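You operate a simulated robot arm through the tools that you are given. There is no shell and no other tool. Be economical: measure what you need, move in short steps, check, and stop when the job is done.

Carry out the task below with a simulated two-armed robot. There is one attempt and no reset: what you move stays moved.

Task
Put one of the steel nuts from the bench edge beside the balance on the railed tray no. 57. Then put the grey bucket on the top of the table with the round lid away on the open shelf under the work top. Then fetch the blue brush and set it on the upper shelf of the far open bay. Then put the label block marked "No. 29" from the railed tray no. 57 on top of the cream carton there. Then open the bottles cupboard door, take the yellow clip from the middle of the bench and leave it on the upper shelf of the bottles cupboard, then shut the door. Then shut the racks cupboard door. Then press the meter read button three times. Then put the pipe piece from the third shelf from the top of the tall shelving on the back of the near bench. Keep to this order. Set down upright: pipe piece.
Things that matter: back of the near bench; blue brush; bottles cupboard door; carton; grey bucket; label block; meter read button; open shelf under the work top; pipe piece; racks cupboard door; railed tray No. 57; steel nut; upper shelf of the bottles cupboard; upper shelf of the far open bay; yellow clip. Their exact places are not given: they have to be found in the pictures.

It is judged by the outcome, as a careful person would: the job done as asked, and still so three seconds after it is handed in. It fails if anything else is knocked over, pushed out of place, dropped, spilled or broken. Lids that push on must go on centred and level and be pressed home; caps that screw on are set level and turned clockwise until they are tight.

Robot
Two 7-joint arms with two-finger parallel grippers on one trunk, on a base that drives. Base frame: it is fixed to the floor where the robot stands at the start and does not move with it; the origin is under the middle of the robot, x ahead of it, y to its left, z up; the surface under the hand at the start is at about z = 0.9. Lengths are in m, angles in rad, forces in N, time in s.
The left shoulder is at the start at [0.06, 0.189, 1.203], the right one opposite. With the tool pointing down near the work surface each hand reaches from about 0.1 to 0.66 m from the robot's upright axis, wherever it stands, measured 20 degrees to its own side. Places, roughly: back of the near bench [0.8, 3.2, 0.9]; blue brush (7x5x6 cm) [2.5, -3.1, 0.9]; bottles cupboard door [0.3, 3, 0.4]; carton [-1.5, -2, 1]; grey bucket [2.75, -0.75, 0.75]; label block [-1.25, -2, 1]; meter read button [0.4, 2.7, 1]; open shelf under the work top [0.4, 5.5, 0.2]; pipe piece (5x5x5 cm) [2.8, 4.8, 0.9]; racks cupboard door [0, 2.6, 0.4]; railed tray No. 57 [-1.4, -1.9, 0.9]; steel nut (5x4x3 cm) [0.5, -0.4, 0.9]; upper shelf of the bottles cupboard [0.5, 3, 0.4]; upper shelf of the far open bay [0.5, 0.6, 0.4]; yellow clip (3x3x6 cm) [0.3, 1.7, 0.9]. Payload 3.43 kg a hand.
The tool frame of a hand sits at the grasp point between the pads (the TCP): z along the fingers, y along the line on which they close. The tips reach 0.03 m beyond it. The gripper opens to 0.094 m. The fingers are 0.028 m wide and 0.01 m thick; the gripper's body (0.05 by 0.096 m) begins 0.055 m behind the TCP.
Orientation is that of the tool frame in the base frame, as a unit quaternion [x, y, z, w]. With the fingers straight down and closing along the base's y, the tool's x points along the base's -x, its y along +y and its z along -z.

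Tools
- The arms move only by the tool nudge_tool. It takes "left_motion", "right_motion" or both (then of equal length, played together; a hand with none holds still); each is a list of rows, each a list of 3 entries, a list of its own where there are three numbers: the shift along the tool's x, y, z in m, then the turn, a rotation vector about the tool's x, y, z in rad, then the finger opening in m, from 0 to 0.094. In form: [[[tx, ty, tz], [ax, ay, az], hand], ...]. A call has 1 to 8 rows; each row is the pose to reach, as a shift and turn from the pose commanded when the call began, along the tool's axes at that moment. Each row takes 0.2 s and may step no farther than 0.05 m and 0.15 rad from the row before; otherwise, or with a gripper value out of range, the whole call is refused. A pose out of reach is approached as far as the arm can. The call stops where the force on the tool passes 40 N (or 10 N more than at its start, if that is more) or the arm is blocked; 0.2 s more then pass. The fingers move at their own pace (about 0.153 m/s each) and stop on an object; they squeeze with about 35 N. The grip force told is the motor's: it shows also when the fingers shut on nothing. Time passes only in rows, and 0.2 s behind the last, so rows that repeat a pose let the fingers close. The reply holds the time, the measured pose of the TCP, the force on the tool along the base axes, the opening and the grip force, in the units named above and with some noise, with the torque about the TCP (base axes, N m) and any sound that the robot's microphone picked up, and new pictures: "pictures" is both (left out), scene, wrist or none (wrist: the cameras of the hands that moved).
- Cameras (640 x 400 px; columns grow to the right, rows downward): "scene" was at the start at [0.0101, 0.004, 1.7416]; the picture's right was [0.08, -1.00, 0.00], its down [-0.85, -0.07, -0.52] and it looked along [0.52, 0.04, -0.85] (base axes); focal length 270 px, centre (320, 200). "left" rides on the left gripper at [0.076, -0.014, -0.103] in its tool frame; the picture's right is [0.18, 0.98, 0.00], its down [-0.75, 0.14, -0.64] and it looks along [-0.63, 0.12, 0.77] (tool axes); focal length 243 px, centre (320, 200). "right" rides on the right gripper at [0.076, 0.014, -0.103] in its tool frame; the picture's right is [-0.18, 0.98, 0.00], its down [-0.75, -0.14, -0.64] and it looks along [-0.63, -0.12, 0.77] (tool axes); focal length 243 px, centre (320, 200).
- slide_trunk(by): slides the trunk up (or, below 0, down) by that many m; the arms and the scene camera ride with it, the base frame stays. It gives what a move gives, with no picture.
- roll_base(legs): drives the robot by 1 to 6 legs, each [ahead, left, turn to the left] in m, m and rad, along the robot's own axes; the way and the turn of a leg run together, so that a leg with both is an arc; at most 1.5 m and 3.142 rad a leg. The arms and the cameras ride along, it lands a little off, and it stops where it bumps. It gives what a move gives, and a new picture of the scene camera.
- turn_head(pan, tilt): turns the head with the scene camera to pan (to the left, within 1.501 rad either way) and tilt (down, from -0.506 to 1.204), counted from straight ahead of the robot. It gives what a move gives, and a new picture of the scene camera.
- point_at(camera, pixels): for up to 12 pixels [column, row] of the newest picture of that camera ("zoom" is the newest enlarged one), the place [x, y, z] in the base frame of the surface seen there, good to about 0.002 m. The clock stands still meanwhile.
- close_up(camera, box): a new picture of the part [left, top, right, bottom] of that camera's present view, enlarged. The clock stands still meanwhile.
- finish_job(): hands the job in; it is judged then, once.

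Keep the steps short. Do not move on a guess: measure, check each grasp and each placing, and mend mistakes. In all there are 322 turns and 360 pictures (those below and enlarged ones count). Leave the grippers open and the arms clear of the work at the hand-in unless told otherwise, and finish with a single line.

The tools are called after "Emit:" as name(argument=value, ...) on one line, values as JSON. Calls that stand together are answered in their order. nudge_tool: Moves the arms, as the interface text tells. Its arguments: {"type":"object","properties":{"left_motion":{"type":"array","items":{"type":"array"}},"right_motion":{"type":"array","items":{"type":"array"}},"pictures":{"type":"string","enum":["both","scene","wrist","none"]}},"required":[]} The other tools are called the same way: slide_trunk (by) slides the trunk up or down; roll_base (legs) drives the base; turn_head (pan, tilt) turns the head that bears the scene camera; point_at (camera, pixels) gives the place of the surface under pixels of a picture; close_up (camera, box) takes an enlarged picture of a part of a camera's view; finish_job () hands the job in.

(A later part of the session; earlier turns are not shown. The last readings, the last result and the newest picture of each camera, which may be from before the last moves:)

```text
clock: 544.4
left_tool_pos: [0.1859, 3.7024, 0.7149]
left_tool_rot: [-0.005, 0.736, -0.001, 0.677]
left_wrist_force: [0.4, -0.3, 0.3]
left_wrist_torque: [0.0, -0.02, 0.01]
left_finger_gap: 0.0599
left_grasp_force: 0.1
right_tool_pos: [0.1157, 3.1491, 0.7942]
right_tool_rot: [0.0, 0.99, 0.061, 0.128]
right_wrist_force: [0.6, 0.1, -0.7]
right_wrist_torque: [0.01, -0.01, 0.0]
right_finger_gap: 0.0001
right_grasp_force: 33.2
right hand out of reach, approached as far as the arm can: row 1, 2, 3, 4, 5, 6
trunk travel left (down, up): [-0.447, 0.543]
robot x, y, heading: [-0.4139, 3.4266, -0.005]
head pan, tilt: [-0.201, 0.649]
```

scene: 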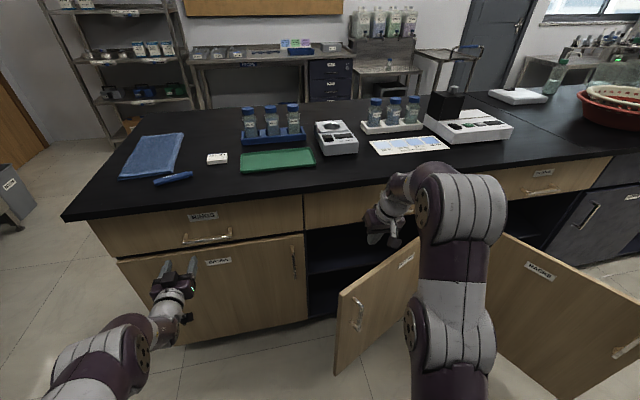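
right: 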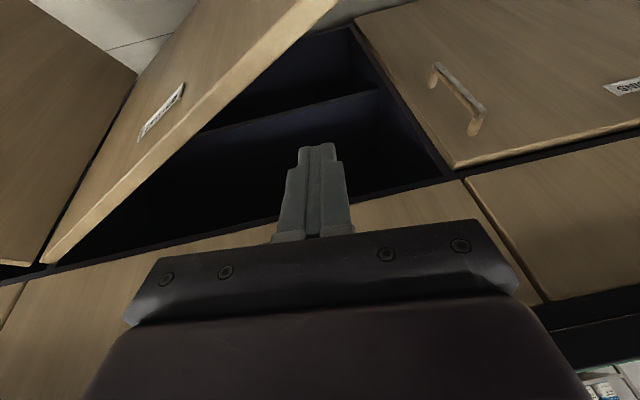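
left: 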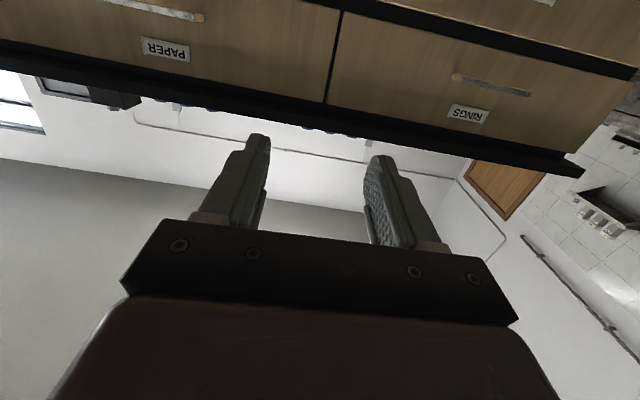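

Fingertips hang over the gap inside the door. Shift left 4 cm, then lower the trunk 0.15.

Emit:
roll_base(legs=[[0.0, 0.045, 0]])

Emit:
slide_trunk(by=-0.14)

Emit:
turn_head(pan=-0.3, tilt=0.6)

```text
clock: 545.3
left_tool_pos: [0.1863, 3.7502, 0.7152]
left_tool_rot: [-0.005, 0.735, -0.003, 0.678]
left_wrist_force: [0.3, 2.0, -0.1]
left_wrist_torque: [0.0, -0.01, -0.02]
left_finger_gap: 0.0601
left_grasp_force: 0.1
right_tool_pos: [0.1148, 3.1955, 0.7958]
right_tool_rot: [0.0, 0.99, 0.062, 0.131]
right_wrist_force: [0.4, 0.8, -0.8]
right_wrist_torque: [-0.06, 0.01, 0.01]
right_finger_gap: 0.0
right_grasp_force: 32.9
trunk travel left (down, up): [-0.447, 0.543]
robot x, y, heading: [-0.4135, 3.4749, -0.008]
head pan, tilt: [-0.201, 0.649]
```

scene: 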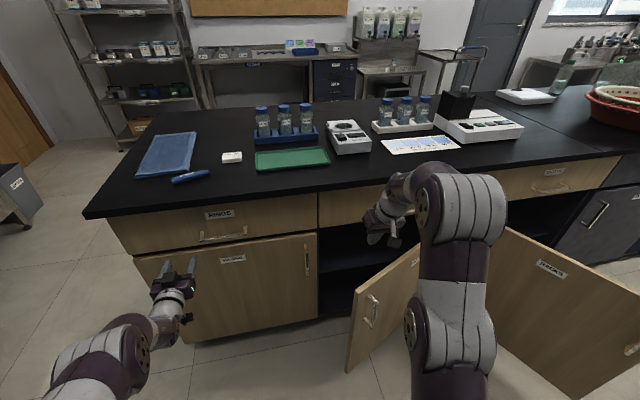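

```text
clock: 547.0
left_tool_pos: [0.1855, 3.7486, 0.5744]
left_tool_rot: [-0.005, 0.735, -0.001, 0.678]
left_wrist_force: [-0.6, -0.7, -0.2]
left_wrist_torque: [-0.02, -0.01, 0.0]
left_finger_gap: 0.06
left_grasp_force: 0.1
right_tool_pos: [0.1151, 3.1942, 0.6552]
right_tool_rot: [0.0, 0.99, 0.061, 0.13]
right_wrist_force: [0.2, 0.4, -0.2]
right_wrist_torque: [-0.01, 0.01, 0.01]
right_finger_gap: 0.0
right_grasp_force: 32.8
trunk travel left (down, up): [-0.307, 0.683]
robot x, y, heading: [-0.416, 3.4729, -0.005]
head pan, tilt: [-0.201, 0.649]
```

```text
clock: 547.6
left_tool_pos: [0.1867, 3.749, 0.5751]
left_tool_rot: [-0.006, 0.736, -0.001, 0.677]
left_wrist_force: [0.2, 0.6, 0.8]
left_wrist_torque: [0.01, 0.0, 0.0]
left_finger_gap: 0.0601
left_grasp_force: 0.0
right_tool_pos: [0.1151, 3.194, 0.6543]
right_tool_rot: [0.0, 0.99, 0.061, 0.13]
right_wrist_force: [0.1, 0.0, 0.5]
right_wrist_torque: [0.04, 0.0, 0.02]
right_finger_gap: 0.0002
right_grasp_force: 33.5
trunk travel left (down, up): [-0.307, 0.683]
robot x, y, heading: [-0.4147, 3.4724, -0.005]
head pan, tilt: [-0.3, 0.6]
```

scene: 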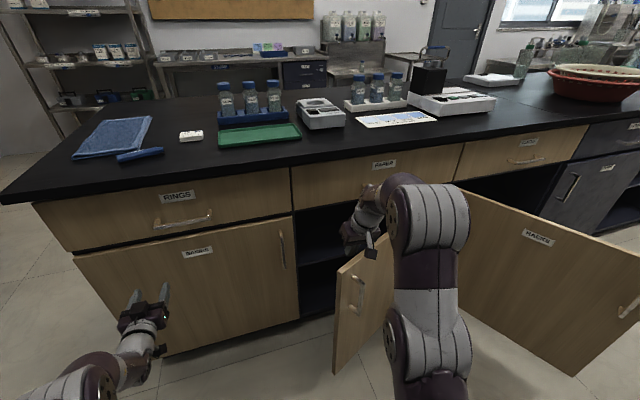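

Hooked inside the door. Pull it open with base steps following the arc.

Emit:
roll_base(legs=[[-0.125, -0.064, 0], [-0.098, -0.09, 0]])

```text
clock: 549.9
left_tool_pos: [-0.0379, 3.5941, 0.5758]
left_tool_rot: [-0.006, 0.735, 0.0, 0.678]
left_wrist_force: [0.4, 0.3, 0.0]
left_wrist_torque: [0.02, 0.02, 0.03]
left_finger_gap: 0.06
left_grasp_force: 0.0
right_tool_pos: [-0.1085, 3.0407, 0.6547]
right_tool_rot: [-0.001, 0.99, 0.062, 0.13]
right_wrist_force: [0.3, 0.3, -0.3]
right_wrist_torque: [0.03, -0.03, -0.01]
right_finger_gap: 0.0001
right_grasp_force: 32.7
trunk travel left (down, up): [-0.307, 0.683]
robot x, y, heading: [-0.6386, 3.3208, -0.002]
head pan, tilt: [-0.3, 0.6]
```

scene: 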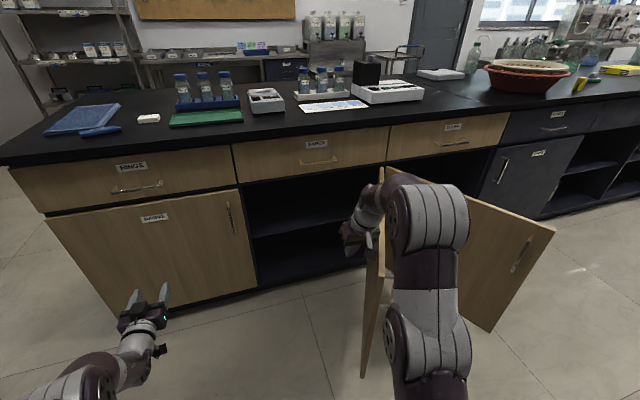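

Emit:
roll_base(legs=[[-0.072, -0.1, 0], [-0.025, -0.06, 0]])

Emit:
slide_trunk(by=0.35)

Emit:
turn_head(pan=0.0, tilt=0.7)

```text
clock: 551.7
left_tool_pos: [-0.1344, 3.436, 0.576]
left_tool_rot: [-0.007, 0.735, 0.001, 0.678]
left_wrist_force: [0.1, -0.9, -0.1]
left_wrist_torque: [-0.01, 0.02, 0.04]
left_finger_gap: 0.0598
left_grasp_force: 0.0
right_tool_pos: [-0.2041, 2.8817, 0.6551]
right_tool_rot: [-0.003, 0.99, 0.063, 0.13]
right_wrist_force: [-0.9, 0.1, 0.4]
right_wrist_torque: [0.04, -0.03, 0.03]
right_finger_gap: 0.0
right_grasp_force: 33.1
trunk travel left (down, up): [-0.307, 0.683]
robot x, y, heading: [-0.7402, 3.1603, 0.004]
head pan, tilt: [-0.3, 0.6]
```

scene: 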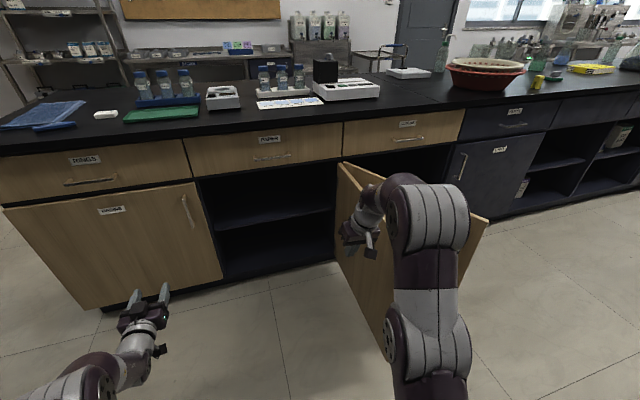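

```text
clock: 555.1
left_tool_pos: [-0.1363, 3.4354, 0.9246]
left_tool_rot: [-0.007, 0.735, 0.0, 0.678]
left_wrist_force: [0.7, 0.5, 0.8]
left_wrist_torque: [-0.05, 0.0, 0.02]
left_finger_gap: 0.0601
left_grasp_force: 0.1
right_tool_pos: [-0.2041, 2.8808, 1.0049]
right_tool_rot: [-0.002, 0.99, 0.061, 0.13]
right_wrist_force: [0.4, -0.6, -0.3]
right_wrist_torque: [-0.02, -0.02, 0.02]
right_finger_gap: 0.0001
right_grasp_force: 32.5
trunk travel left (down, up): [-0.657, 0.333]
robot x, y, heading: [-0.734, 3.1607, -0.003]
head pan, tilt: [-0.3, 0.6]
```

```text
clock: 555.9
left_tool_pos: [-0.1362, 3.4346, 0.9246]
left_tool_rot: [-0.006, 0.735, 0.0, 0.678]
left_wrist_force: [0.2, -0.3, 0.5]
left_wrist_torque: [0.0, 0.0, 0.0]
left_finger_gap: 0.06
left_grasp_force: 0.0
right_tool_pos: [-0.2027, 2.8805, 1.0059]
right_tool_rot: [-0.002, 0.99, 0.061, 0.129]
right_wrist_force: [-0.1, -0.8, -0.5]
right_wrist_torque: [-0.01, 0.02, 0.01]
right_finger_gap: 0.0
right_grasp_force: 33.2
trunk travel left (down, up): [-0.657, 0.333]
robot x, y, heading: [-0.735, 3.1571, -0.004]
head pan, tilt: [0.0, 0.7]
```

scene: 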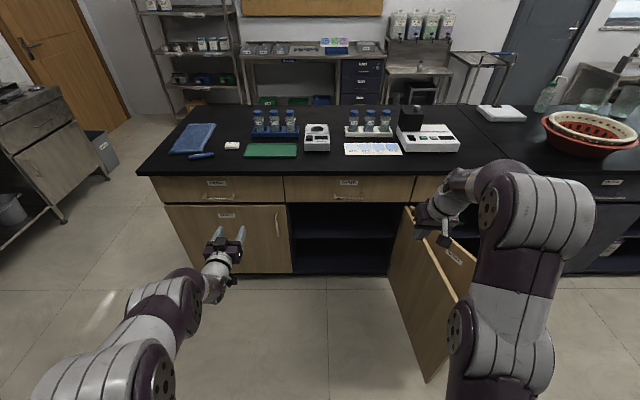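

Door is wide open. Measure the shelf and doors.

Emit:
point_at(camera="scene", pixels=[[340, 238], [300, 235], [380, 238], [340, 232], [430, 380], [408, 210], [470, 280], [450, 330], [290, 240], [340, 206]])

Emit:
close_up(camera="scene", box=[270, 180, 490, 390])

```text
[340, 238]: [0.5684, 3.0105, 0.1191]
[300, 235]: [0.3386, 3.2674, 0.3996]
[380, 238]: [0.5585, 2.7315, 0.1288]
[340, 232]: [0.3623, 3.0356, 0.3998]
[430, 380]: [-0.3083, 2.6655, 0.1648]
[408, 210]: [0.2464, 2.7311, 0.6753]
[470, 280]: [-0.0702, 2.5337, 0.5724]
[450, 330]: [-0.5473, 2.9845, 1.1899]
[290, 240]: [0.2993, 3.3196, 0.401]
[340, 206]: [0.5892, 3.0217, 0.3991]
```

```text
1.90 times, centred on (380, 285) of scene
```

zoom: 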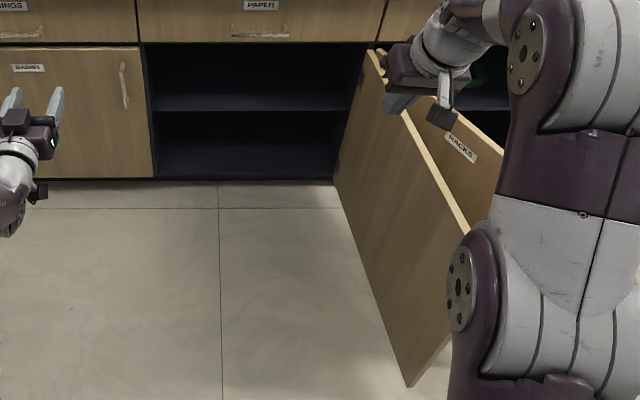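

Shelf z 0.40, clear. Now fetch the clip: strafe right to y≈1.9.

Emit:
roll_base(legs=[[0, -1.22, 0.004]])

Emit:
turn_head(pan=-0.2, tilt=0.65)

Emit:
close_up(camera="scene", box=[200, 60, 520, 260])

```text
clock: 562.1
left_tool_pos: [-0.1347, 2.2136, 0.9262]
left_tool_rot: [-0.008, 0.735, 0.002, 0.678]
left_wrist_force: [-0.2, 0.7, -0.8]
left_wrist_torque: [0.03, 0.02, 0.01]
left_finger_gap: 0.0599
left_grasp_force: 0.0
right_tool_pos: [-0.2008, 1.658, 1.0053]
right_tool_rot: [-0.005, 0.99, 0.062, 0.13]
right_wrist_force: [0.9, -0.5, 0.6]
right_wrist_torque: [0.02, -0.01, 0.0]
right_finger_gap: 0.0
right_grasp_force: 32.6
trunk travel left (down, up): [-0.657, 0.333]
robot x, y, heading: [-0.7374, 1.9363, 0.006]
head pan, tilt: [0.0, 0.7]
```

scene: 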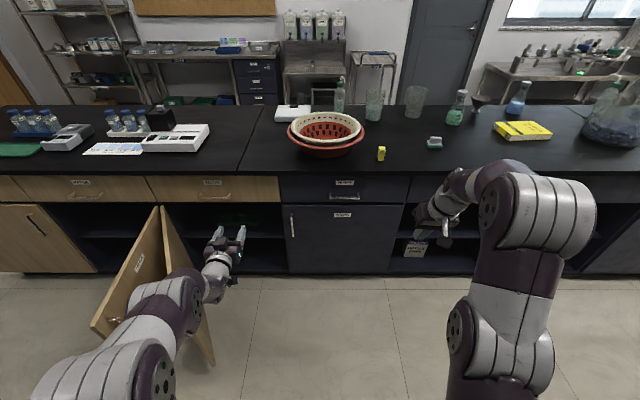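

```text
clock: 562.8
left_tool_pos: [-0.1352, 2.214, 0.9261]
left_tool_rot: [-0.007, 0.735, 0.001, 0.678]
left_wrist_force: [0.7, -0.5, 0.0]
left_wrist_torque: [0.02, 0.03, -0.04]
left_finger_gap: 0.0599
left_grasp_force: 0.1
right_tool_pos: [-0.2011, 1.6584, 1.0054]
right_tool_rot: [-0.005, 0.99, 0.062, 0.13]
right_wrist_force: [0.2, -0.3, -0.1]
right_wrist_torque: [0.0, 0.01, -0.02]
right_finger_gap: 0.0
right_grasp_force: 33.4
trunk travel left (down, up): [-0.657, 0.333]
robot x, y, heading: [-0.7349, 1.93, -0.0]
head pan, tilt: [-0.201, 0.649]
```

scene: 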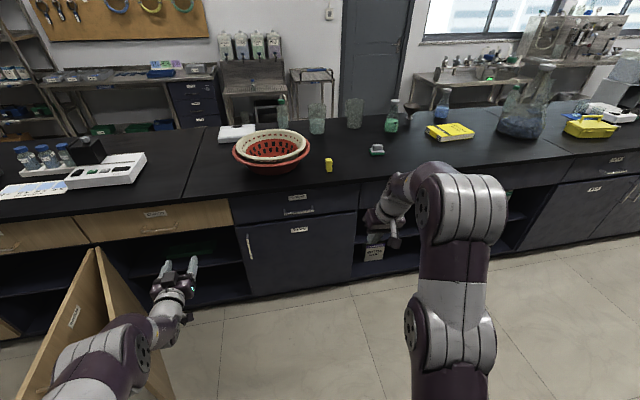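

```text
2.00 times, centred on (360, 160) of scene
```

zoom: 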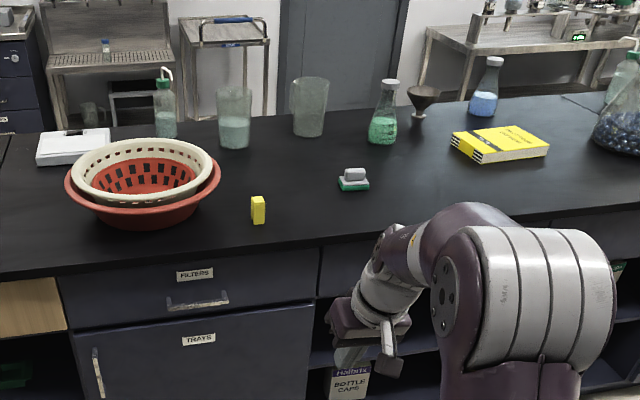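

Emit:
point_at(camera="zoom", pixels=[[258, 198], [258, 215], [251, 205], [266, 203], [258, 223], [270, 230], [175, 175], [200, 190], [350, 185]])

Emit:
close_up(camera="scene", box=[312, 145, 352, 180])

```text
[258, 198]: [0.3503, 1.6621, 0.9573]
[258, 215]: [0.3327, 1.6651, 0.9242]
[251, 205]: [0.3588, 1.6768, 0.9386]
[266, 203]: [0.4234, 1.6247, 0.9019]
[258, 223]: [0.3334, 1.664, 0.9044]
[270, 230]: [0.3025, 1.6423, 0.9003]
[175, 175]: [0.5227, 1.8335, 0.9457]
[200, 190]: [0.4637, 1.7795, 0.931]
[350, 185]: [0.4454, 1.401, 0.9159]
```

```text
11.43 times, centred on (332, 162) of scene
```

zoom: 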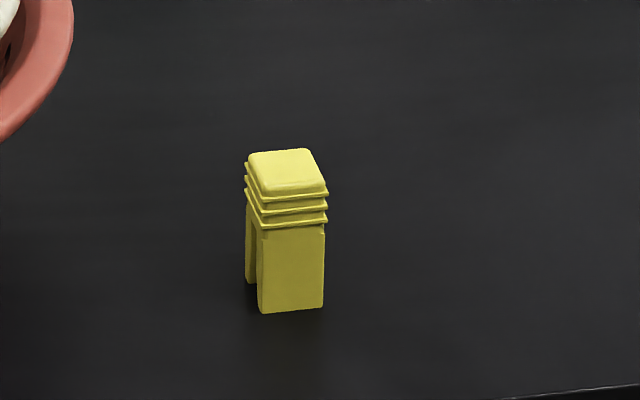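

Clip: upright, centre ≈[0.349,1.664], top 0.957. Raise the trunk, pitch the right hand to ~0.6, then drive nearer.

Emit:
slide_trunk(by=0.17)

Emit:
nudge_tool(right_motion=[[[0, 0, 0], [0.04, -0.112, -0.009], 0.03], [[0, 0, 0], [0.08, -0.224, -0.018], 0.07], [[0, 0, 0], [0.122, -0.337, -0.027], 0.07], [[0, 0, 0], [0.122, -0.337, -0.027], 0.07]], pictures="none")

Emit:
roll_base(legs=[[0.38, -0.1, 0.0]])

```text
clock: 564.8
left_tool_pos: [-0.1352, 2.2136, 1.0955]
left_tool_rot: [-0.008, 0.736, 0.001, 0.677]
left_wrist_force: [-0.4, 1.0, -0.5]
left_wrist_torque: [-0.02, 0.02, -0.02]
left_finger_gap: 0.0599
left_grasp_force: 0.1
right_tool_pos: [-0.2003, 1.6602, 1.1751]
right_tool_rot: [-0.005, 0.99, 0.062, 0.129]
right_wrist_force: [0.5, -0.3, -0.1]
right_wrist_torque: [-0.02, 0.01, 0.01]
right_finger_gap: 0.0
right_grasp_force: 32.9
trunk travel left (down, up): [-0.827, 0.163]
robot x, y, heading: [-0.7362, 1.9369, 0.002]
head pan, tilt: [-0.201, 0.649]
```

```text
clock: 565.8
left_tool_pos: [-0.1351, 2.215, 1.0953]
left_tool_rot: [-0.008, 0.736, 0.001, 0.677]
left_wrist_force: [-0.1, -0.9, 0.1]
left_wrist_torque: [0.01, 0.03, 0.02]
left_finger_gap: 0.06
left_grasp_force: 0.0
right_tool_pos: [-0.2016, 1.6593, 1.1766]
right_tool_rot: [0.001, 0.955, -0.001, 0.295]
right_wrist_force: [-0.1, 0.1, 0.2]
right_wrist_torque: [0.03, 0.01, -0.02]
right_finger_gap: 0.0702
right_grasp_force: 0.1
trunk travel left (down, up): [-0.827, 0.163]
robot x, y, heading: [-0.7359, 1.9335, 0.003]
head pan, tilt: [-0.201, 0.649]
```

```text
clock: 568.2
left_tool_pos: [0.2435, 2.1154, 1.0949]
left_tool_rot: [-0.009, 0.735, 0.002, 0.678]
left_wrist_force: [-0.2, -0.4, 0.4]
left_wrist_torque: [-0.03, 0.02, 0.01]
left_finger_gap: 0.06
left_grasp_force: 0.0
right_tool_pos: [0.1792, 1.5617, 1.1756]
right_tool_rot: [0.001, 0.955, -0.001, 0.295]
right_wrist_force: [0.9, -0.2, 0.1]
right_wrist_torque: [0.01, 0.02, 0.01]
right_finger_gap: 0.0698
right_grasp_force: 0.1
trunk travel left (down, up): [-0.827, 0.163]
robot x, y, heading: [-0.3546, 1.836, 0.005]
head pan, tilt: [-0.201, 0.649]
```

scene: 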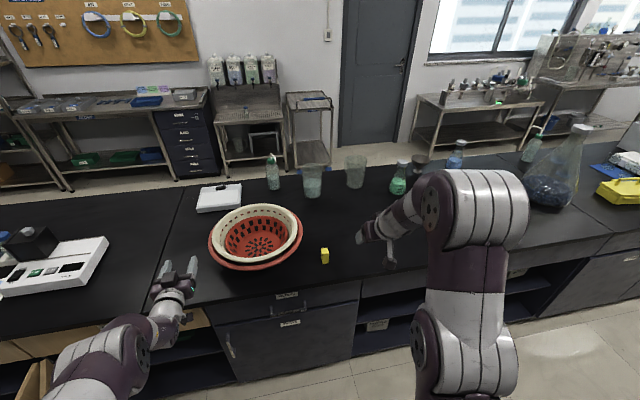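

Emit:
roll_base(legs=[[0.05, 0.1, 0.0]])

Emit:
close_up(camera="right", box=[0, 0, 640, 400])

```text
clock: 569.4
left_tool_pos: [0.2961, 2.2138, 1.096]
left_tool_rot: [-0.008, 0.734, 0.002, 0.679]
left_wrist_force: [0.6, 0.2, 0.5]
left_wrist_torque: [0.01, 0.01, -0.02]
left_finger_gap: 0.06
left_grasp_force: 0.1
right_tool_pos: [0.2295, 1.6587, 1.1763]
right_tool_rot: [0.001, 0.956, 0.0, 0.295]
right_wrist_force: [0.4, -0.6, 0.2]
right_wrist_torque: [0.01, -0.01, -0.02]
right_finger_gap: 0.07
right_grasp_force: 0.1
trunk travel left (down, up): [-0.827, 0.163]
robot x, y, heading: [-0.3054, 1.9327, 0.001]
head pan, tilt: [-0.201, 0.649]
```

scene: 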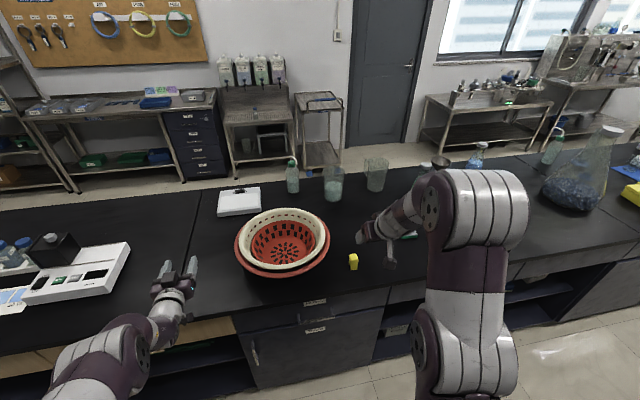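

```text
1.00 times, centred on (320, 200) of right (not enlarged: the box is as wide or as high as the picture)
```

zoom: 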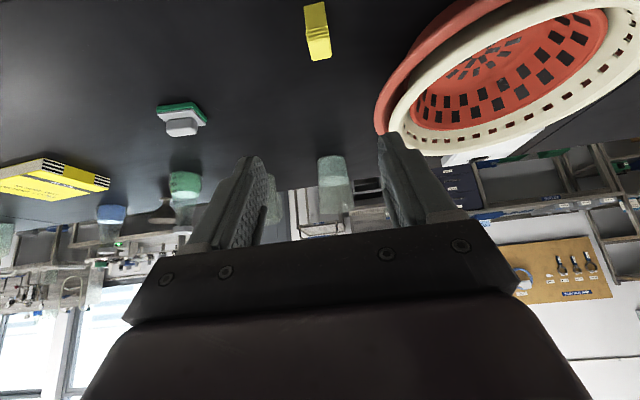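

Emit:
point_at(camera="right", pixels=[[318, 45], [308, 52], [329, 50], [317, 15], [307, 8], [326, 5], [395, 125]])

```text
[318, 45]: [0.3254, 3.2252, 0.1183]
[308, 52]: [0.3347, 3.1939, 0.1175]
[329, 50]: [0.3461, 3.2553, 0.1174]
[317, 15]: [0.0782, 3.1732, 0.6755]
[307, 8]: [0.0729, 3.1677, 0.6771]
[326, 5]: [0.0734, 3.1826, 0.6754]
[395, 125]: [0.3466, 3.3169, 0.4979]
```

Emit:
point_at(camera="zoom", pixels=[[318, 45], [310, 52], [327, 50], [317, 25], [308, 10], [322, 5], [395, 125]])

```text
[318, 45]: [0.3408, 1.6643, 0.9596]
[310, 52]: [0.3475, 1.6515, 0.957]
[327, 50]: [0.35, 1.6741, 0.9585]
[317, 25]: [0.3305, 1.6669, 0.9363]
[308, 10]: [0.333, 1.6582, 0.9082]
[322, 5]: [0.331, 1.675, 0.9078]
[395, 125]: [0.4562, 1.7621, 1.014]
```

Clip's centre y≈1.664. Approach along the pitched direction.

Emit:
nudge_tool(right_motion=[[[0.0, 0.005, 0.049], [0, 0, 0], 0.07], [[0.008, 0.005, 0.097], [0, 0, 0], 0.07], [[0.016, 0.005, 0.145], [0, 0, 0], 0.07], [[0.024, 0.005, 0.19], [0, 0, 0], 0.07]], pictures="wrist")

```text
clock: 570.4
left_tool_pos: [0.297, 2.2136, 1.095]
left_tool_rot: [-0.009, 0.735, 0.003, 0.678]
left_wrist_force: [0.9, -0.6, -0.5]
left_wrist_torque: [-0.02, 0.01, 0.02]
left_finger_gap: 0.0598
left_grasp_force: 0.0
right_tool_pos: [0.3167, 1.6629, 1.0041]
right_tool_rot: [0.001, 0.956, -0.001, 0.293]
right_wrist_force: [0.5, -0.6, 0.6]
right_wrist_torque: [0.0, 0.0, 0.0]
right_finger_gap: 0.0699
right_grasp_force: 0.2
trunk travel left (down, up): [-0.827, 0.163]
robot x, y, heading: [-0.3051, 1.9345, 0.003]
head pan, tilt: [-0.201, 0.649]
```

right: 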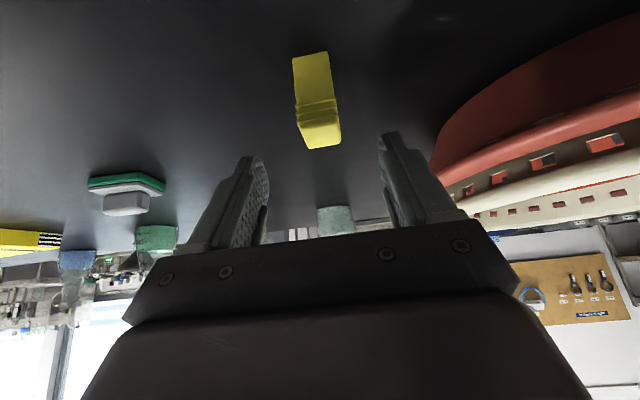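

Emit:
point_at(camera="right", pixels=[[440, 145], [450, 120], [320, 140], [298, 100], [335, 100], [405, 150], [433, 165]])

```text
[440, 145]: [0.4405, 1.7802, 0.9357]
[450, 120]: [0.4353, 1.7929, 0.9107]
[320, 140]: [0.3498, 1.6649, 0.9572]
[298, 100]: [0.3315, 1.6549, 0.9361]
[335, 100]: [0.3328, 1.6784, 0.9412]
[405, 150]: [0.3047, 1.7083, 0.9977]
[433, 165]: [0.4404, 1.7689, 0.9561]
```

Basket is ≥7 cm from the finger's path. Go in and close.

Emit:
nudge_tool(right_motion=[[[0.008, 0.002, 0.032], [0, 0, 0], 0.07], [[0.0153, 0.002, 0.063], [0, 0, 0], 0.07], [[0.0153, 0.002, 0.063], [0, 0, 0], 0.03], [[0.0153, 0.002, 0.063], [0, 0, 0], 0.0], [[0.0153, 0.002, 0.063], [0, 0, 0], 0.0]], pictures="wrist")

```text
clock: 571.6
left_tool_pos: [0.2946, 2.2149, 1.0942]
left_tool_rot: [-0.009, 0.735, 0.002, 0.677]
left_wrist_force: [0.5, -0.3, -0.2]
left_wrist_torque: [-0.01, 0.03, 0.03]
left_finger_gap: 0.0599
left_grasp_force: 0.0
right_tool_pos: [0.3396, 1.6669, 0.9451]
right_tool_rot: [0.0, 0.956, 0.001, 0.294]
right_wrist_force: [1.1, 0.4, -0.9]
right_wrist_torque: [0.0, 0.01, 0.02]
right_finger_gap: 0.0291
right_grasp_force: 34.9
trunk travel left (down, up): [-0.827, 0.163]
robot x, y, heading: [-0.3085, 1.9374, 0.002]
head pan, tilt: [-0.201, 0.649]
```

right: 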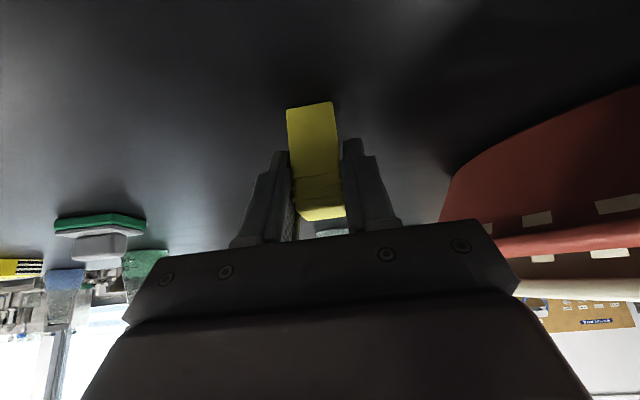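

Clip gripped. Lift and back away.

Emit:
nudge_tool(right_motion=[[[-0.02, 0, -0.03], [0, 0, 0], 0.0], [[-0.045, 0, -0.065], [0, 0, 0], 0.0], [[-0.07, 0, -0.1], [0, 0, 0], 0.0], [[-0.084, 0, -0.124], [0, 0, 0], 0.0]], pictures="none")

Emit:
roll_base(legs=[[-0.47, 0, 0], [0, 1.2, 0]])

```text
clock: 572.6
left_tool_pos: [0.2943, 2.2153, 1.0955]
left_tool_rot: [-0.009, 0.735, 0.002, 0.678]
left_wrist_force: [0.3, -0.8, 0.5]
left_wrist_torque: [0.03, 0.0, 0.01]
left_finger_gap: 0.0602
left_grasp_force: 0.0
right_tool_pos: [0.3378, 1.6675, 1.095]
right_tool_rot: [0.002, 0.956, -0.002, 0.295]
right_wrist_force: [-0.3, -0.2, 0.0]
right_wrist_torque: [0.02, -0.05, -0.04]
right_finger_gap: 0.0293
right_grasp_force: 34.4
trunk travel left (down, up): [-0.827, 0.163]
robot x, y, heading: [-0.305, 1.9333, 0.004]
head pan, tilt: [-0.201, 0.649]
```

```text
clock: 581.0
left_tool_pos: [-0.2301, 3.417, 1.0951]
left_tool_rot: [-0.029, 0.735, 0.021, 0.677]
left_wrist_force: [0.1, 0.7, -0.7]
left_wrist_torque: [0.01, 0.01, -0.01]
left_finger_gap: 0.0603
left_grasp_force: 0.1
right_tool_pos: [-0.1554, 2.8743, 1.0942]
right_tool_rot: [-0.027, 0.955, 0.009, 0.294]
right_wrist_force: [-0.5, 0.4, -0.6]
right_wrist_torque: [-0.02, 0.01, -0.02]
right_finger_gap: 0.0291
right_grasp_force: 35.1
trunk travel left (down, up): [-0.827, 0.163]
robot x, y, heading: [-0.8152, 3.1047, 0.06]
head pan, tilt: [-0.201, 0.649]
```

scene: 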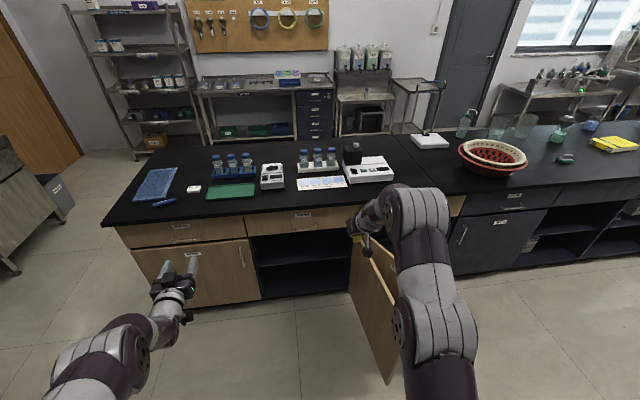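

Fold the left hand back (it would meet the left cupboard) and shift left so the right hand lines up with the shelf.

Emit:
nudge_tool(left_motion=[[[-0.005, 0, -0.02], [0, 0.13, 0], 0.03], [[-0.01, 0, -0.04], [0, 0.26, 0], 0.0], [[-0.015, 0, -0.06], [0, 0.39, 0], 0.0], [[-0.02, 0, -0.08], [0, 0.52, 0], 0.0], [[-0.025, 0, -0.1], [0, 0.65, 0], 0.0], [[-0.03, 0, -0.12], [0, 0.78, 0], 0.0], [[-0.035, 0, -0.14], [0, 0.91, 0], 0.0], [[-0.038, 0, -0.155], [0, 0.95, 0], 0.0]], pictures="none")

Emit:
roll_base(legs=[[0, 0.17, -0.06]])

Emit:
slide_trunk(by=-0.4)

Emit:
slide_trunk(by=-0.08)

```text
clock: 582.8
left_tool_pos: [-0.3833, 3.406, 1.1435]
left_tool_rot: [-0.034, 0.963, 0.005, 0.266]
left_wrist_force: [-1.2, 0.2, -0.2]
left_wrist_torque: [-0.01, 0.0, 0.01]
left_finger_gap: 0.0
left_grasp_force: 32.7
right_tool_pos: [-0.1561, 2.873, 1.0947]
right_tool_rot: [-0.026, 0.955, 0.008, 0.295]
right_wrist_force: [0.4, -0.1, -0.3]
right_wrist_torque: [0.0, 0.05, -0.01]
right_finger_gap: 0.0292
right_grasp_force: 35.2
trunk travel left (down, up): [-0.827, 0.163]
robot x, y, heading: [-0.8139, 3.1052, 0.058]
head pan, tilt: [-0.201, 0.649]
```

```text
clock: 584.2
left_tool_pos: [-0.3691, 3.5497, 1.1436]
left_tool_rot: [-0.008, 0.964, -0.002, 0.267]
left_wrist_force: [-0.1, -0.4, -0.2]
left_wrist_torque: [0.01, 0.01, 0.02]
left_finger_gap: 0.0001
left_grasp_force: 32.7
right_tool_pos: [-0.1753, 3.0049, 1.0945]
right_tool_rot: [0.002, 0.955, 0.0, 0.295]
right_wrist_force: [0.4, 0.0, -0.6]
right_wrist_torque: [0.05, -0.02, -0.02]
right_finger_gap: 0.0291
right_grasp_force: 35.3
trunk travel left (down, up): [-0.827, 0.163]
robot x, y, heading: [-0.8183, 3.2766, 0.002]
head pan, tilt: [-0.201, 0.649]
```

scene: 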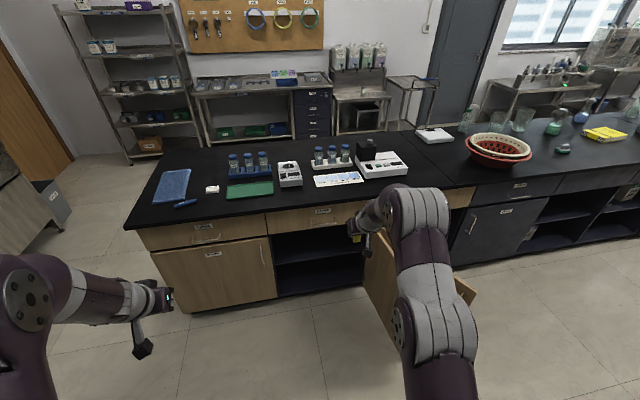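

```text
clock: 588.1
left_tool_pos: [-0.3712, 3.5509, 0.7439]
left_tool_rot: [-0.008, 0.964, -0.002, 0.266]
left_wrist_force: [0.1, 0.3, 0.6]
left_wrist_torque: [0.01, -0.02, -0.01]
left_finger_gap: 0.0002
left_grasp_force: 32.9
right_tool_pos: [-0.1745, 3.0069, 0.6943]
right_tool_rot: [0.001, 0.956, 0.0, 0.295]
right_wrist_force: [-0.5, 0.3, -0.3]
right_wrist_torque: [-0.01, -0.01, 0.0]
right_finger_gap: 0.029
right_grasp_force: 35.0
trunk travel left (down, up): [-0.427, 0.563]
robot x, y, heading: [-0.8182, 3.2756, 0.004]
head pan, tilt: [-0.201, 0.649]
```

```text
clock: 589.2
left_tool_pos: [-0.3703, 3.5513, 0.6644]
left_tool_rot: [-0.007, 0.964, -0.003, 0.267]
left_wrist_force: [-0.3, 0.4, 0.9]
left_wrist_torque: [0.0, 0.0, 0.0]
left_finger_gap: 0.0
left_grasp_force: 32.9
right_tool_pos: [-0.1745, 3.0067, 0.614]
right_tool_rot: [0.002, 0.955, -0.001, 0.295]
right_wrist_force: [-0.4, -0.4, -0.2]
right_wrist_torque: [0.01, 0.02, 0.02]
right_finger_gap: 0.029
right_grasp_force: 34.6
trunk travel left (down, up): [-0.347, 0.643]
robot x, y, heading: [-0.8192, 3.2741, 0.007]
head pan, tilt: [-0.201, 0.649]
```

Lower the hand 0.13, then drive in 0.4 and look.

Emit:
nudge_tool(right_motion=[[[0.025, 0, 0.036], [0, 0, 0], 0.0], [[0.05, 0, 0.072], [0, 0, 0], 0.0], [[0.073, 0, 0.107], [0, 0, 0], 0.0]], pictures="none")

Emit:
roll_base(legs=[[0.37, 0, -0.004]])

```text
clock: 590.0
left_tool_pos: [-0.3709, 3.5514, 0.6641]
left_tool_rot: [-0.007, 0.964, -0.002, 0.266]
left_wrist_force: [0.4, 0.3, 0.4]
left_wrist_torque: [0.01, 0.01, -0.02]
left_finger_gap: 0.0001
left_grasp_force: 32.5
right_tool_pos: [-0.1756, 3.0071, 0.4844]
right_tool_rot: [0.001, 0.955, 0.0, 0.295]
right_wrist_force: [0.6, -0.2, 0.3]
right_wrist_torque: [0.0, -0.01, 0.03]
right_finger_gap: 0.0292
right_grasp_force: 34.9
trunk travel left (down, up): [-0.347, 0.643]
robot x, y, heading: [-0.8185, 3.2743, 0.005]
head pan, tilt: [-0.201, 0.649]
```

```text
clock: 592.4
left_tool_pos: [-0.0038, 3.5542, 0.6643]
left_tool_rot: [-0.008, 0.964, -0.003, 0.267]
left_wrist_force: [0.5, -0.4, 0.3]
left_wrist_torque: [-0.03, 0.0, 0.0]
left_finger_gap: 0.0001
left_grasp_force: 33.5
right_tool_pos: [0.1907, 3.0088, 0.484]
right_tool_rot: [0.0, 0.956, 0.0, 0.294]
right_wrist_force: [0.3, -0.2, -0.5]
right_wrist_torque: [-0.02, -0.01, 0.0]
right_finger_gap: 0.029
right_grasp_force: 35.0
trunk travel left (down, up): [-0.347, 0.643]
robot x, y, heading: [-0.4547, 3.2783, 0.006]
head pan, tilt: [-0.201, 0.649]
```

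scene: 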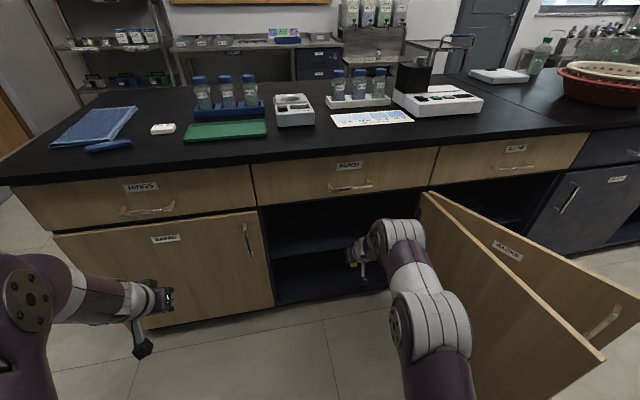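

Emit:
point_at(camera="scene", pixels=[[400, 225], [385, 235], [375, 250], [420, 290], [350, 188], [440, 240]])

```text
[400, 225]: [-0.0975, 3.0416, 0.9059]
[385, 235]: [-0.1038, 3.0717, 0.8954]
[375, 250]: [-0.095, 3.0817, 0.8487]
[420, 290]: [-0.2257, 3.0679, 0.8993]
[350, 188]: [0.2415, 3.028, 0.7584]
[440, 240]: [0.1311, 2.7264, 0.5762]
```

Emit:
roll_base(legs=[[0.13, 0, -0.004]])

Emit:
close_up(camera="right", box=[0, 0, 640, 400])

```text
clock: 593.7
left_tool_pos: [0.128, 3.5513, 0.6636]
left_tool_rot: [-0.006, 0.964, -0.003, 0.266]
left_wrist_force: [-0.4, 0.0, -0.2]
left_wrist_torque: [0.0, 0.02, 0.03]
left_finger_gap: 0.0
left_grasp_force: 32.6
right_tool_pos: [0.3209, 3.0064, 0.4843]
right_tool_rot: [0.004, 0.956, -0.002, 0.294]
right_wrist_force: [0.8, -0.9, -1.1]
right_wrist_torque: [-0.01, 0.0, -0.03]
right_finger_gap: 0.0293
right_grasp_force: 34.6
trunk travel left (down, up): [-0.347, 0.643]
robot x, y, heading: [-0.3239, 3.2753, -0.002]
head pan, tilt: [-0.201, 0.649]
```

scene: 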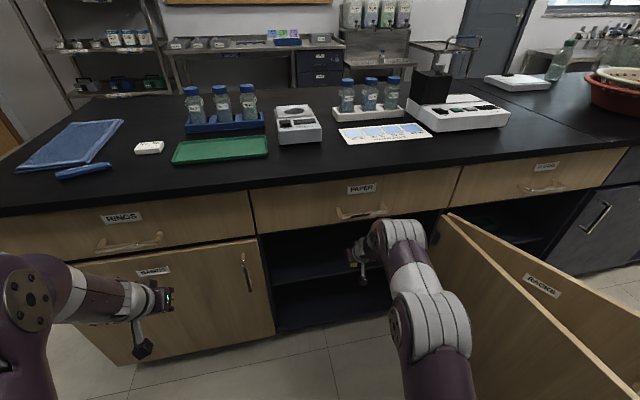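

```text
1.00 times, centred on (320, 200) of right (not enlarged: the box is as wide or as high as the picture)
```

zoom: 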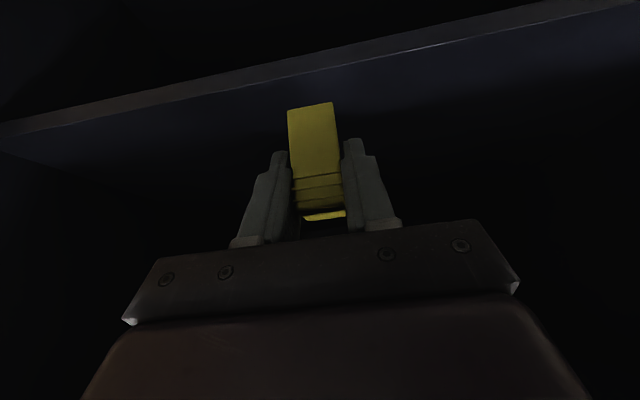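

Emit:
roll_base(legs=[[0.055, 0, 0]])

Emit:
slide_trunk(by=-0.034)

Emit:
slide_trunk(by=-0.005)

```text
clock: 594.6
left_tool_pos: [0.181, 3.5526, 0.664]
left_tool_rot: [-0.005, 0.964, -0.003, 0.267]
left_wrist_force: [-1.1, -0.4, -0.3]
left_wrist_torque: [-0.02, 0.03, 0.01]
left_finger_gap: 0.0
left_grasp_force: 32.6
right_tool_pos: [0.3734, 3.0067, 0.4844]
right_tool_rot: [0.003, 0.956, 0.0, 0.294]
right_wrist_force: [0.3, -0.2, -0.1]
right_wrist_torque: [-0.01, -0.01, 0.01]
right_finger_gap: 0.0291
right_grasp_force: 34.8
trunk travel left (down, up): [-0.347, 0.643]
robot x, y, heading: [-0.2707, 3.2792, -0.002]
head pan, tilt: [-0.201, 0.649]
```

scene: 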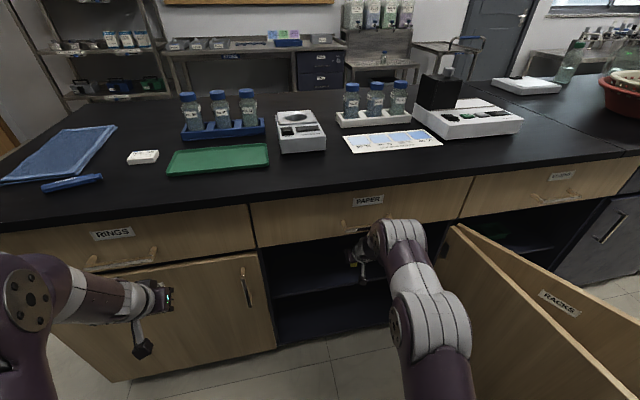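

```text
clock: 595.4
left_tool_pos: [0.1819, 3.551, 0.631]
left_tool_rot: [-0.005, 0.963, -0.003, 0.268]
left_wrist_force: [0.0, -0.4, 0.0]
left_wrist_torque: [0.03, -0.01, -0.02]
left_finger_gap: 0.0001
left_grasp_force: 33.4
right_tool_pos: [0.3734, 3.0061, 0.4515]
right_tool_rot: [0.003, 0.955, -0.001, 0.296]
right_wrist_force: [0.0, 0.8, -0.4]
right_wrist_torque: [0.01, 0.03, -0.03]
right_finger_gap: 0.0288
right_grasp_force: 35.3
trunk travel left (down, up): [-0.313, 0.677]
robot x, y, heading: [-0.271, 3.2768, -0.0]
head pan, tilt: [-0.201, 0.649]
```

```text
clock: 595.9
left_tool_pos: [0.1813, 3.5501, 0.6253]
left_tool_rot: [-0.005, 0.964, -0.003, 0.266]
left_wrist_force: [-0.5, -0.1, 0.0]
left_wrist_torque: [-0.02, 0.0, -0.02]
left_finger_gap: 0.0
left_grasp_force: 33.8
right_tool_pos: [0.3724, 3.0063, 0.4466]
right_tool_rot: [0.004, 0.956, -0.002, 0.295]
right_wrist_force: [0.4, 0.4, -0.2]
right_wrist_torque: [0.0, -0.01, 0.0]
right_finger_gap: 0.029
right_grasp_force: 35.2
trunk travel left (down, up): [-0.308, 0.682]
robot x, y, heading: [-0.2693, 3.2761, -0.005]
head pan, tilt: [-0.201, 0.649]
```

Emit:
slide_trunk(by=-0.003)

Emit:
slide_trunk(by=-0.003)

```text
clock: 596.5
left_tool_pos: [0.1815, 3.5506, 0.6228]
left_tool_rot: [-0.005, 0.964, -0.004, 0.267]
left_wrist_force: [-0.6, 1.2, 0.2]
left_wrist_torque: [-0.01, 0.02, 0.0]
left_finger_gap: 0.0001
left_grasp_force: 33.0
right_tool_pos: [0.3739, 3.0066, 0.4439]
right_tool_rot: [0.004, 0.955, -0.002, 0.297]
right_wrist_force: [-1.4, 0.3, 5.3]
right_wrist_torque: [0.02, -0.07, -0.01]
right_finger_gap: 0.029
right_grasp_force: 34.8
trunk travel left (down, up): [-0.305, 0.685]
robot x, y, heading: [-0.2672, 3.2741, -0.002]
head pan, tilt: [-0.201, 0.649]
```

```text
clock: 597.0
left_tool_pos: [0.1792, 3.5516, 0.6211]
left_tool_rot: [-0.005, 0.963, -0.003, 0.268]
left_wrist_force: [-0.1, -0.6, 0.2]
left_wrist_torque: [-0.02, 0.02, 0.01]
left_finger_gap: 0.0
left_grasp_force: 33.0
right_tool_pos: [0.3749, 3.0059, 0.444]
right_tool_rot: [0.003, 0.955, -0.003, 0.298]
right_wrist_force: [-4.2, -0.1, 21.9]
right_wrist_torque: [0.04, 0.05, -0.01]
right_finger_gap: 0.0291
right_grasp_force: 35.3
trunk travel left (down, up): [-0.302, 0.688]
robot x, y, heading: [-0.2696, 3.2744, -0.005]
head pan, tilt: [-0.201, 0.649]
```

Emit:
slide_trunk(by=0.003)

Emit:
nudge_tool(right_motion=[[[0, 0, 0], [0, 0, 0], 0.045], [[0, 0, 0], [0, 0, 0], 0.065], [[0, 0, 0], [0, 0, 0], 0.065], [[0.015, 0, -0.025], [0, 0, 0], 0.065], [[0.03, 0, -0.05], [0, 0, 0], 0.065]], pictures="wrist")

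Emit:
roll_base(legs=[[-0.3, 0, 0]])

```text
clock: 597.5
left_tool_pos: [0.1814, 3.5521, 0.6224]
left_tool_rot: [-0.006, 0.964, -0.003, 0.267]
left_wrist_force: [0.6, -0.6, 0.4]
left_wrist_torque: [0.03, -0.02, 0.03]
left_finger_gap: 0.0
left_grasp_force: 32.1
right_tool_pos: [0.3745, 3.0056, 0.4447]
right_tool_rot: [0.003, 0.955, -0.001, 0.295]
right_wrist_force: [4.5, -1.7, 12.5]
right_wrist_torque: [-0.05, -0.38, -0.03]
right_finger_gap: 0.0288
right_grasp_force: 34.8
trunk travel left (down, up): [-0.305, 0.685]
robot x, y, heading: [-0.2698, 3.2786, -0.001]
head pan, tilt: [-0.201, 0.649]
```

```text
clock: 598.7
left_tool_pos: [0.1808, 3.552, 0.6217]
left_tool_rot: [-0.005, 0.964, -0.003, 0.267]
left_wrist_force: [0.4, 0.1, -0.1]
left_wrist_torque: [0.01, -0.02, 0.03]
left_finger_gap: 0.0001
left_grasp_force: 33.1
right_tool_pos: [0.3203, 3.0047, 0.4666]
right_tool_rot: [0.003, 0.955, -0.001, 0.296]
right_wrist_force: [0.5, -0.7, -0.3]
right_wrist_torque: [-0.01, 0.01, 0.01]
right_finger_gap: 0.0649
right_grasp_force: 0.0
trunk travel left (down, up): [-0.305, 0.685]
robot x, y, heading: [-0.2698, 3.2754, -0.002]
head pan, tilt: [-0.201, 0.649]
```

right: 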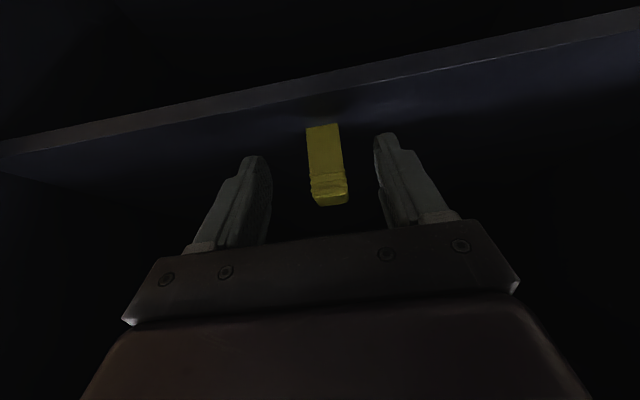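

```text
clock: 600.7
left_tool_pos: [-0.1174, 3.5505, 0.6226]
left_tool_rot: [-0.005, 0.964, -0.004, 0.267]
left_wrist_force: [-0.3, -0.1, 0.5]
left_wrist_torque: [0.0, 0.0, 0.03]
left_finger_gap: 0.0001
left_grasp_force: 32.8
right_tool_pos: [0.0212, 3.0066, 0.4648]
right_tool_rot: [0.004, 0.956, -0.002, 0.294]
right_wrist_force: [-1.0, -0.7, -0.2]
right_wrist_torque: [-0.01, 0.02, 0.01]
right_finger_gap: 0.0648
right_grasp_force: 0.1
trunk travel left (down, up): [-0.305, 0.685]
robot x, y, heading: [-0.5659, 3.2775, -0.001]
head pan, tilt: [-0.201, 0.649]
```

scene: 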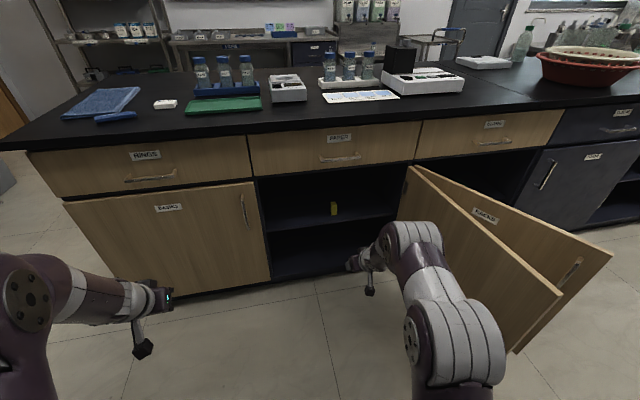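

The clip stands on the shelf. Now shut the bottles door: raise, close the fingers and go to the gap between the two open doors.

Emit:
slide_trunk(by=0.32)

Emit:
roll_base(legs=[[-0.2, 0, 0], [0, -0.42, 0]])

Emit:
turn_head(pan=-0.35, tilt=0.85)

```text
clock: 603.9
left_tool_pos: [-0.1158, 3.5518, 0.9408]
left_tool_rot: [-0.005, 0.964, -0.003, 0.266]
left_wrist_force: [-0.1, -0.5, 0.5]
left_wrist_torque: [0.04, -0.03, 0.01]
left_finger_gap: 0.0
left_grasp_force: 32.8
right_tool_pos: [0.0208, 3.0037, 0.7869]
right_tool_rot: [0.005, 0.956, -0.002, 0.294]
right_wrist_force: [0.3, -0.4, -0.6]
right_wrist_torque: [0.0, 0.03, -0.02]
right_finger_gap: 0.0649
right_grasp_force: 0.0
trunk travel left (down, up): [-0.625, 0.365]
robot x, y, heading: [-0.5689, 3.2751, -0.002]
head pan, tilt: [-0.201, 0.649]
```

```text
clock: 607.7
left_tool_pos: [-0.3191, 3.1298, 0.9432]
left_tool_rot: [-0.01, 0.964, -0.002, 0.267]
left_wrist_force: [-0.8, 0.3, -0.3]
left_wrist_torque: [0.01, 0.01, 0.02]
left_finger_gap: 0.0
left_grasp_force: 32.7
right_tool_pos: [-0.1762, 2.5864, 0.7873]
right_tool_rot: [0.0, 0.955, 0.0, 0.295]
right_wrist_force: [-0.4, 0.1, 0.3]
right_wrist_torque: [-0.02, -0.02, -0.02]
right_finger_gap: 0.0649
right_grasp_force: 0.1
trunk travel left (down, up): [-0.625, 0.365]
robot x, y, heading: [-0.7697, 2.8516, 0.004]
head pan, tilt: [-0.201, 0.649]
```

scene: 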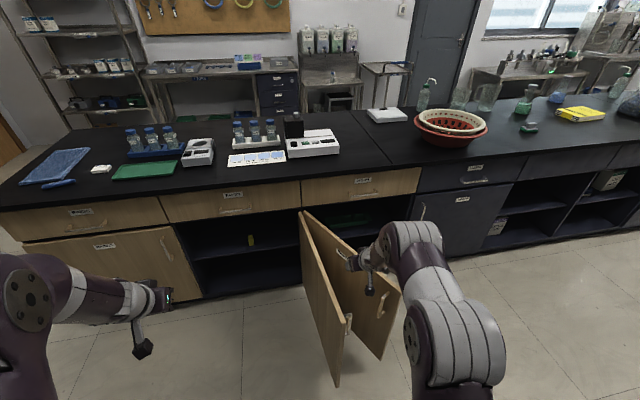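

```text
clock: 608.4
left_tool_pos: [-0.3199, 3.1304, 0.9431]
left_tool_rot: [-0.009, 0.964, -0.001, 0.266]
left_wrist_force: [0.8, 0.4, 0.0]
left_wrist_torque: [-0.01, 0.01, 0.0]
left_finger_gap: 0.0002
left_grasp_force: 32.6
right_tool_pos: [-0.1774, 2.5858, 0.7862]
right_tool_rot: [0.0, 0.956, 0.0, 0.294]
right_wrist_force: [0.5, -0.2, 0.2]
right_wrist_torque: [-0.01, 0.03, -0.01]
right_finger_gap: 0.0648
right_grasp_force: 0.0
trunk travel left (down, up): [-0.625, 0.365]
robot x, y, heading: [-0.7691, 2.8541, -0.0]
head pan, tilt: [-0.351, 0.85]
```

scene: 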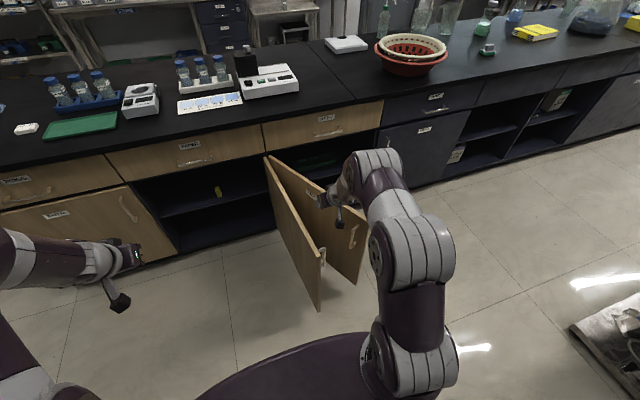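

Emit:
point_at(camera="scene", pixels=[[320, 250], [298, 210], [356, 222], [335, 205], [270, 160], [322, 255]])

Emit:
nudge_tool(right_motion=[[[0, 0, 0], [0, 0, 0], 0.02], [[0, 0, 0], [0, 0, 0], 0.0], [[0, 0, 0], [0, 0, 0], 0.0]], pictures="wrist")

```text
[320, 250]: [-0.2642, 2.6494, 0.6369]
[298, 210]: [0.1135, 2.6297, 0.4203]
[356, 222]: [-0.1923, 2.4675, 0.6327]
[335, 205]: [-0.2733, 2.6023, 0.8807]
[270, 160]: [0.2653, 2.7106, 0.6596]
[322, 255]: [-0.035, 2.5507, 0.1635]
```

```text
clock: 609.2
left_tool_pos: [-0.3191, 3.1304, 0.9414]
left_tool_rot: [-0.009, 0.964, -0.002, 0.266]
left_wrist_force: [-0.3, 0.5, 0.6]
left_wrist_torque: [-0.02, -0.01, -0.03]
left_finger_gap: 0.0002
left_grasp_force: 33.1
right_tool_pos: [-0.176, 2.5848, 0.787]
right_tool_rot: [0.0, 0.956, 0.0, 0.295]
right_wrist_force: [-0.7, -0.8, 0.0]
right_wrist_torque: [-0.01, 0.03, 0.01]
right_finger_gap: 0.0
right_grasp_force: 32.8
trunk travel left (down, up): [-0.625, 0.365]
robot x, y, heading: [-0.7657, 2.8543, 0.004]
head pan, tilt: [-0.351, 0.85]
```

right: 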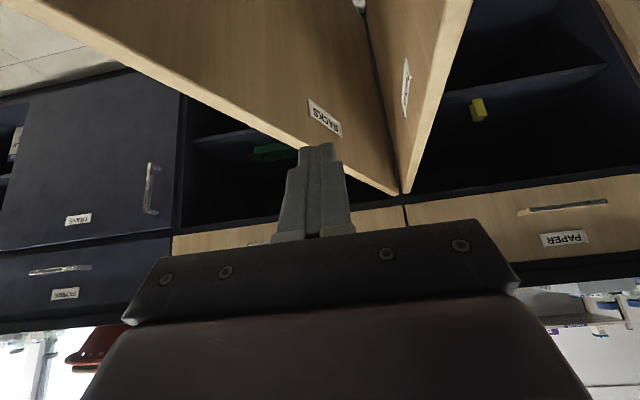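

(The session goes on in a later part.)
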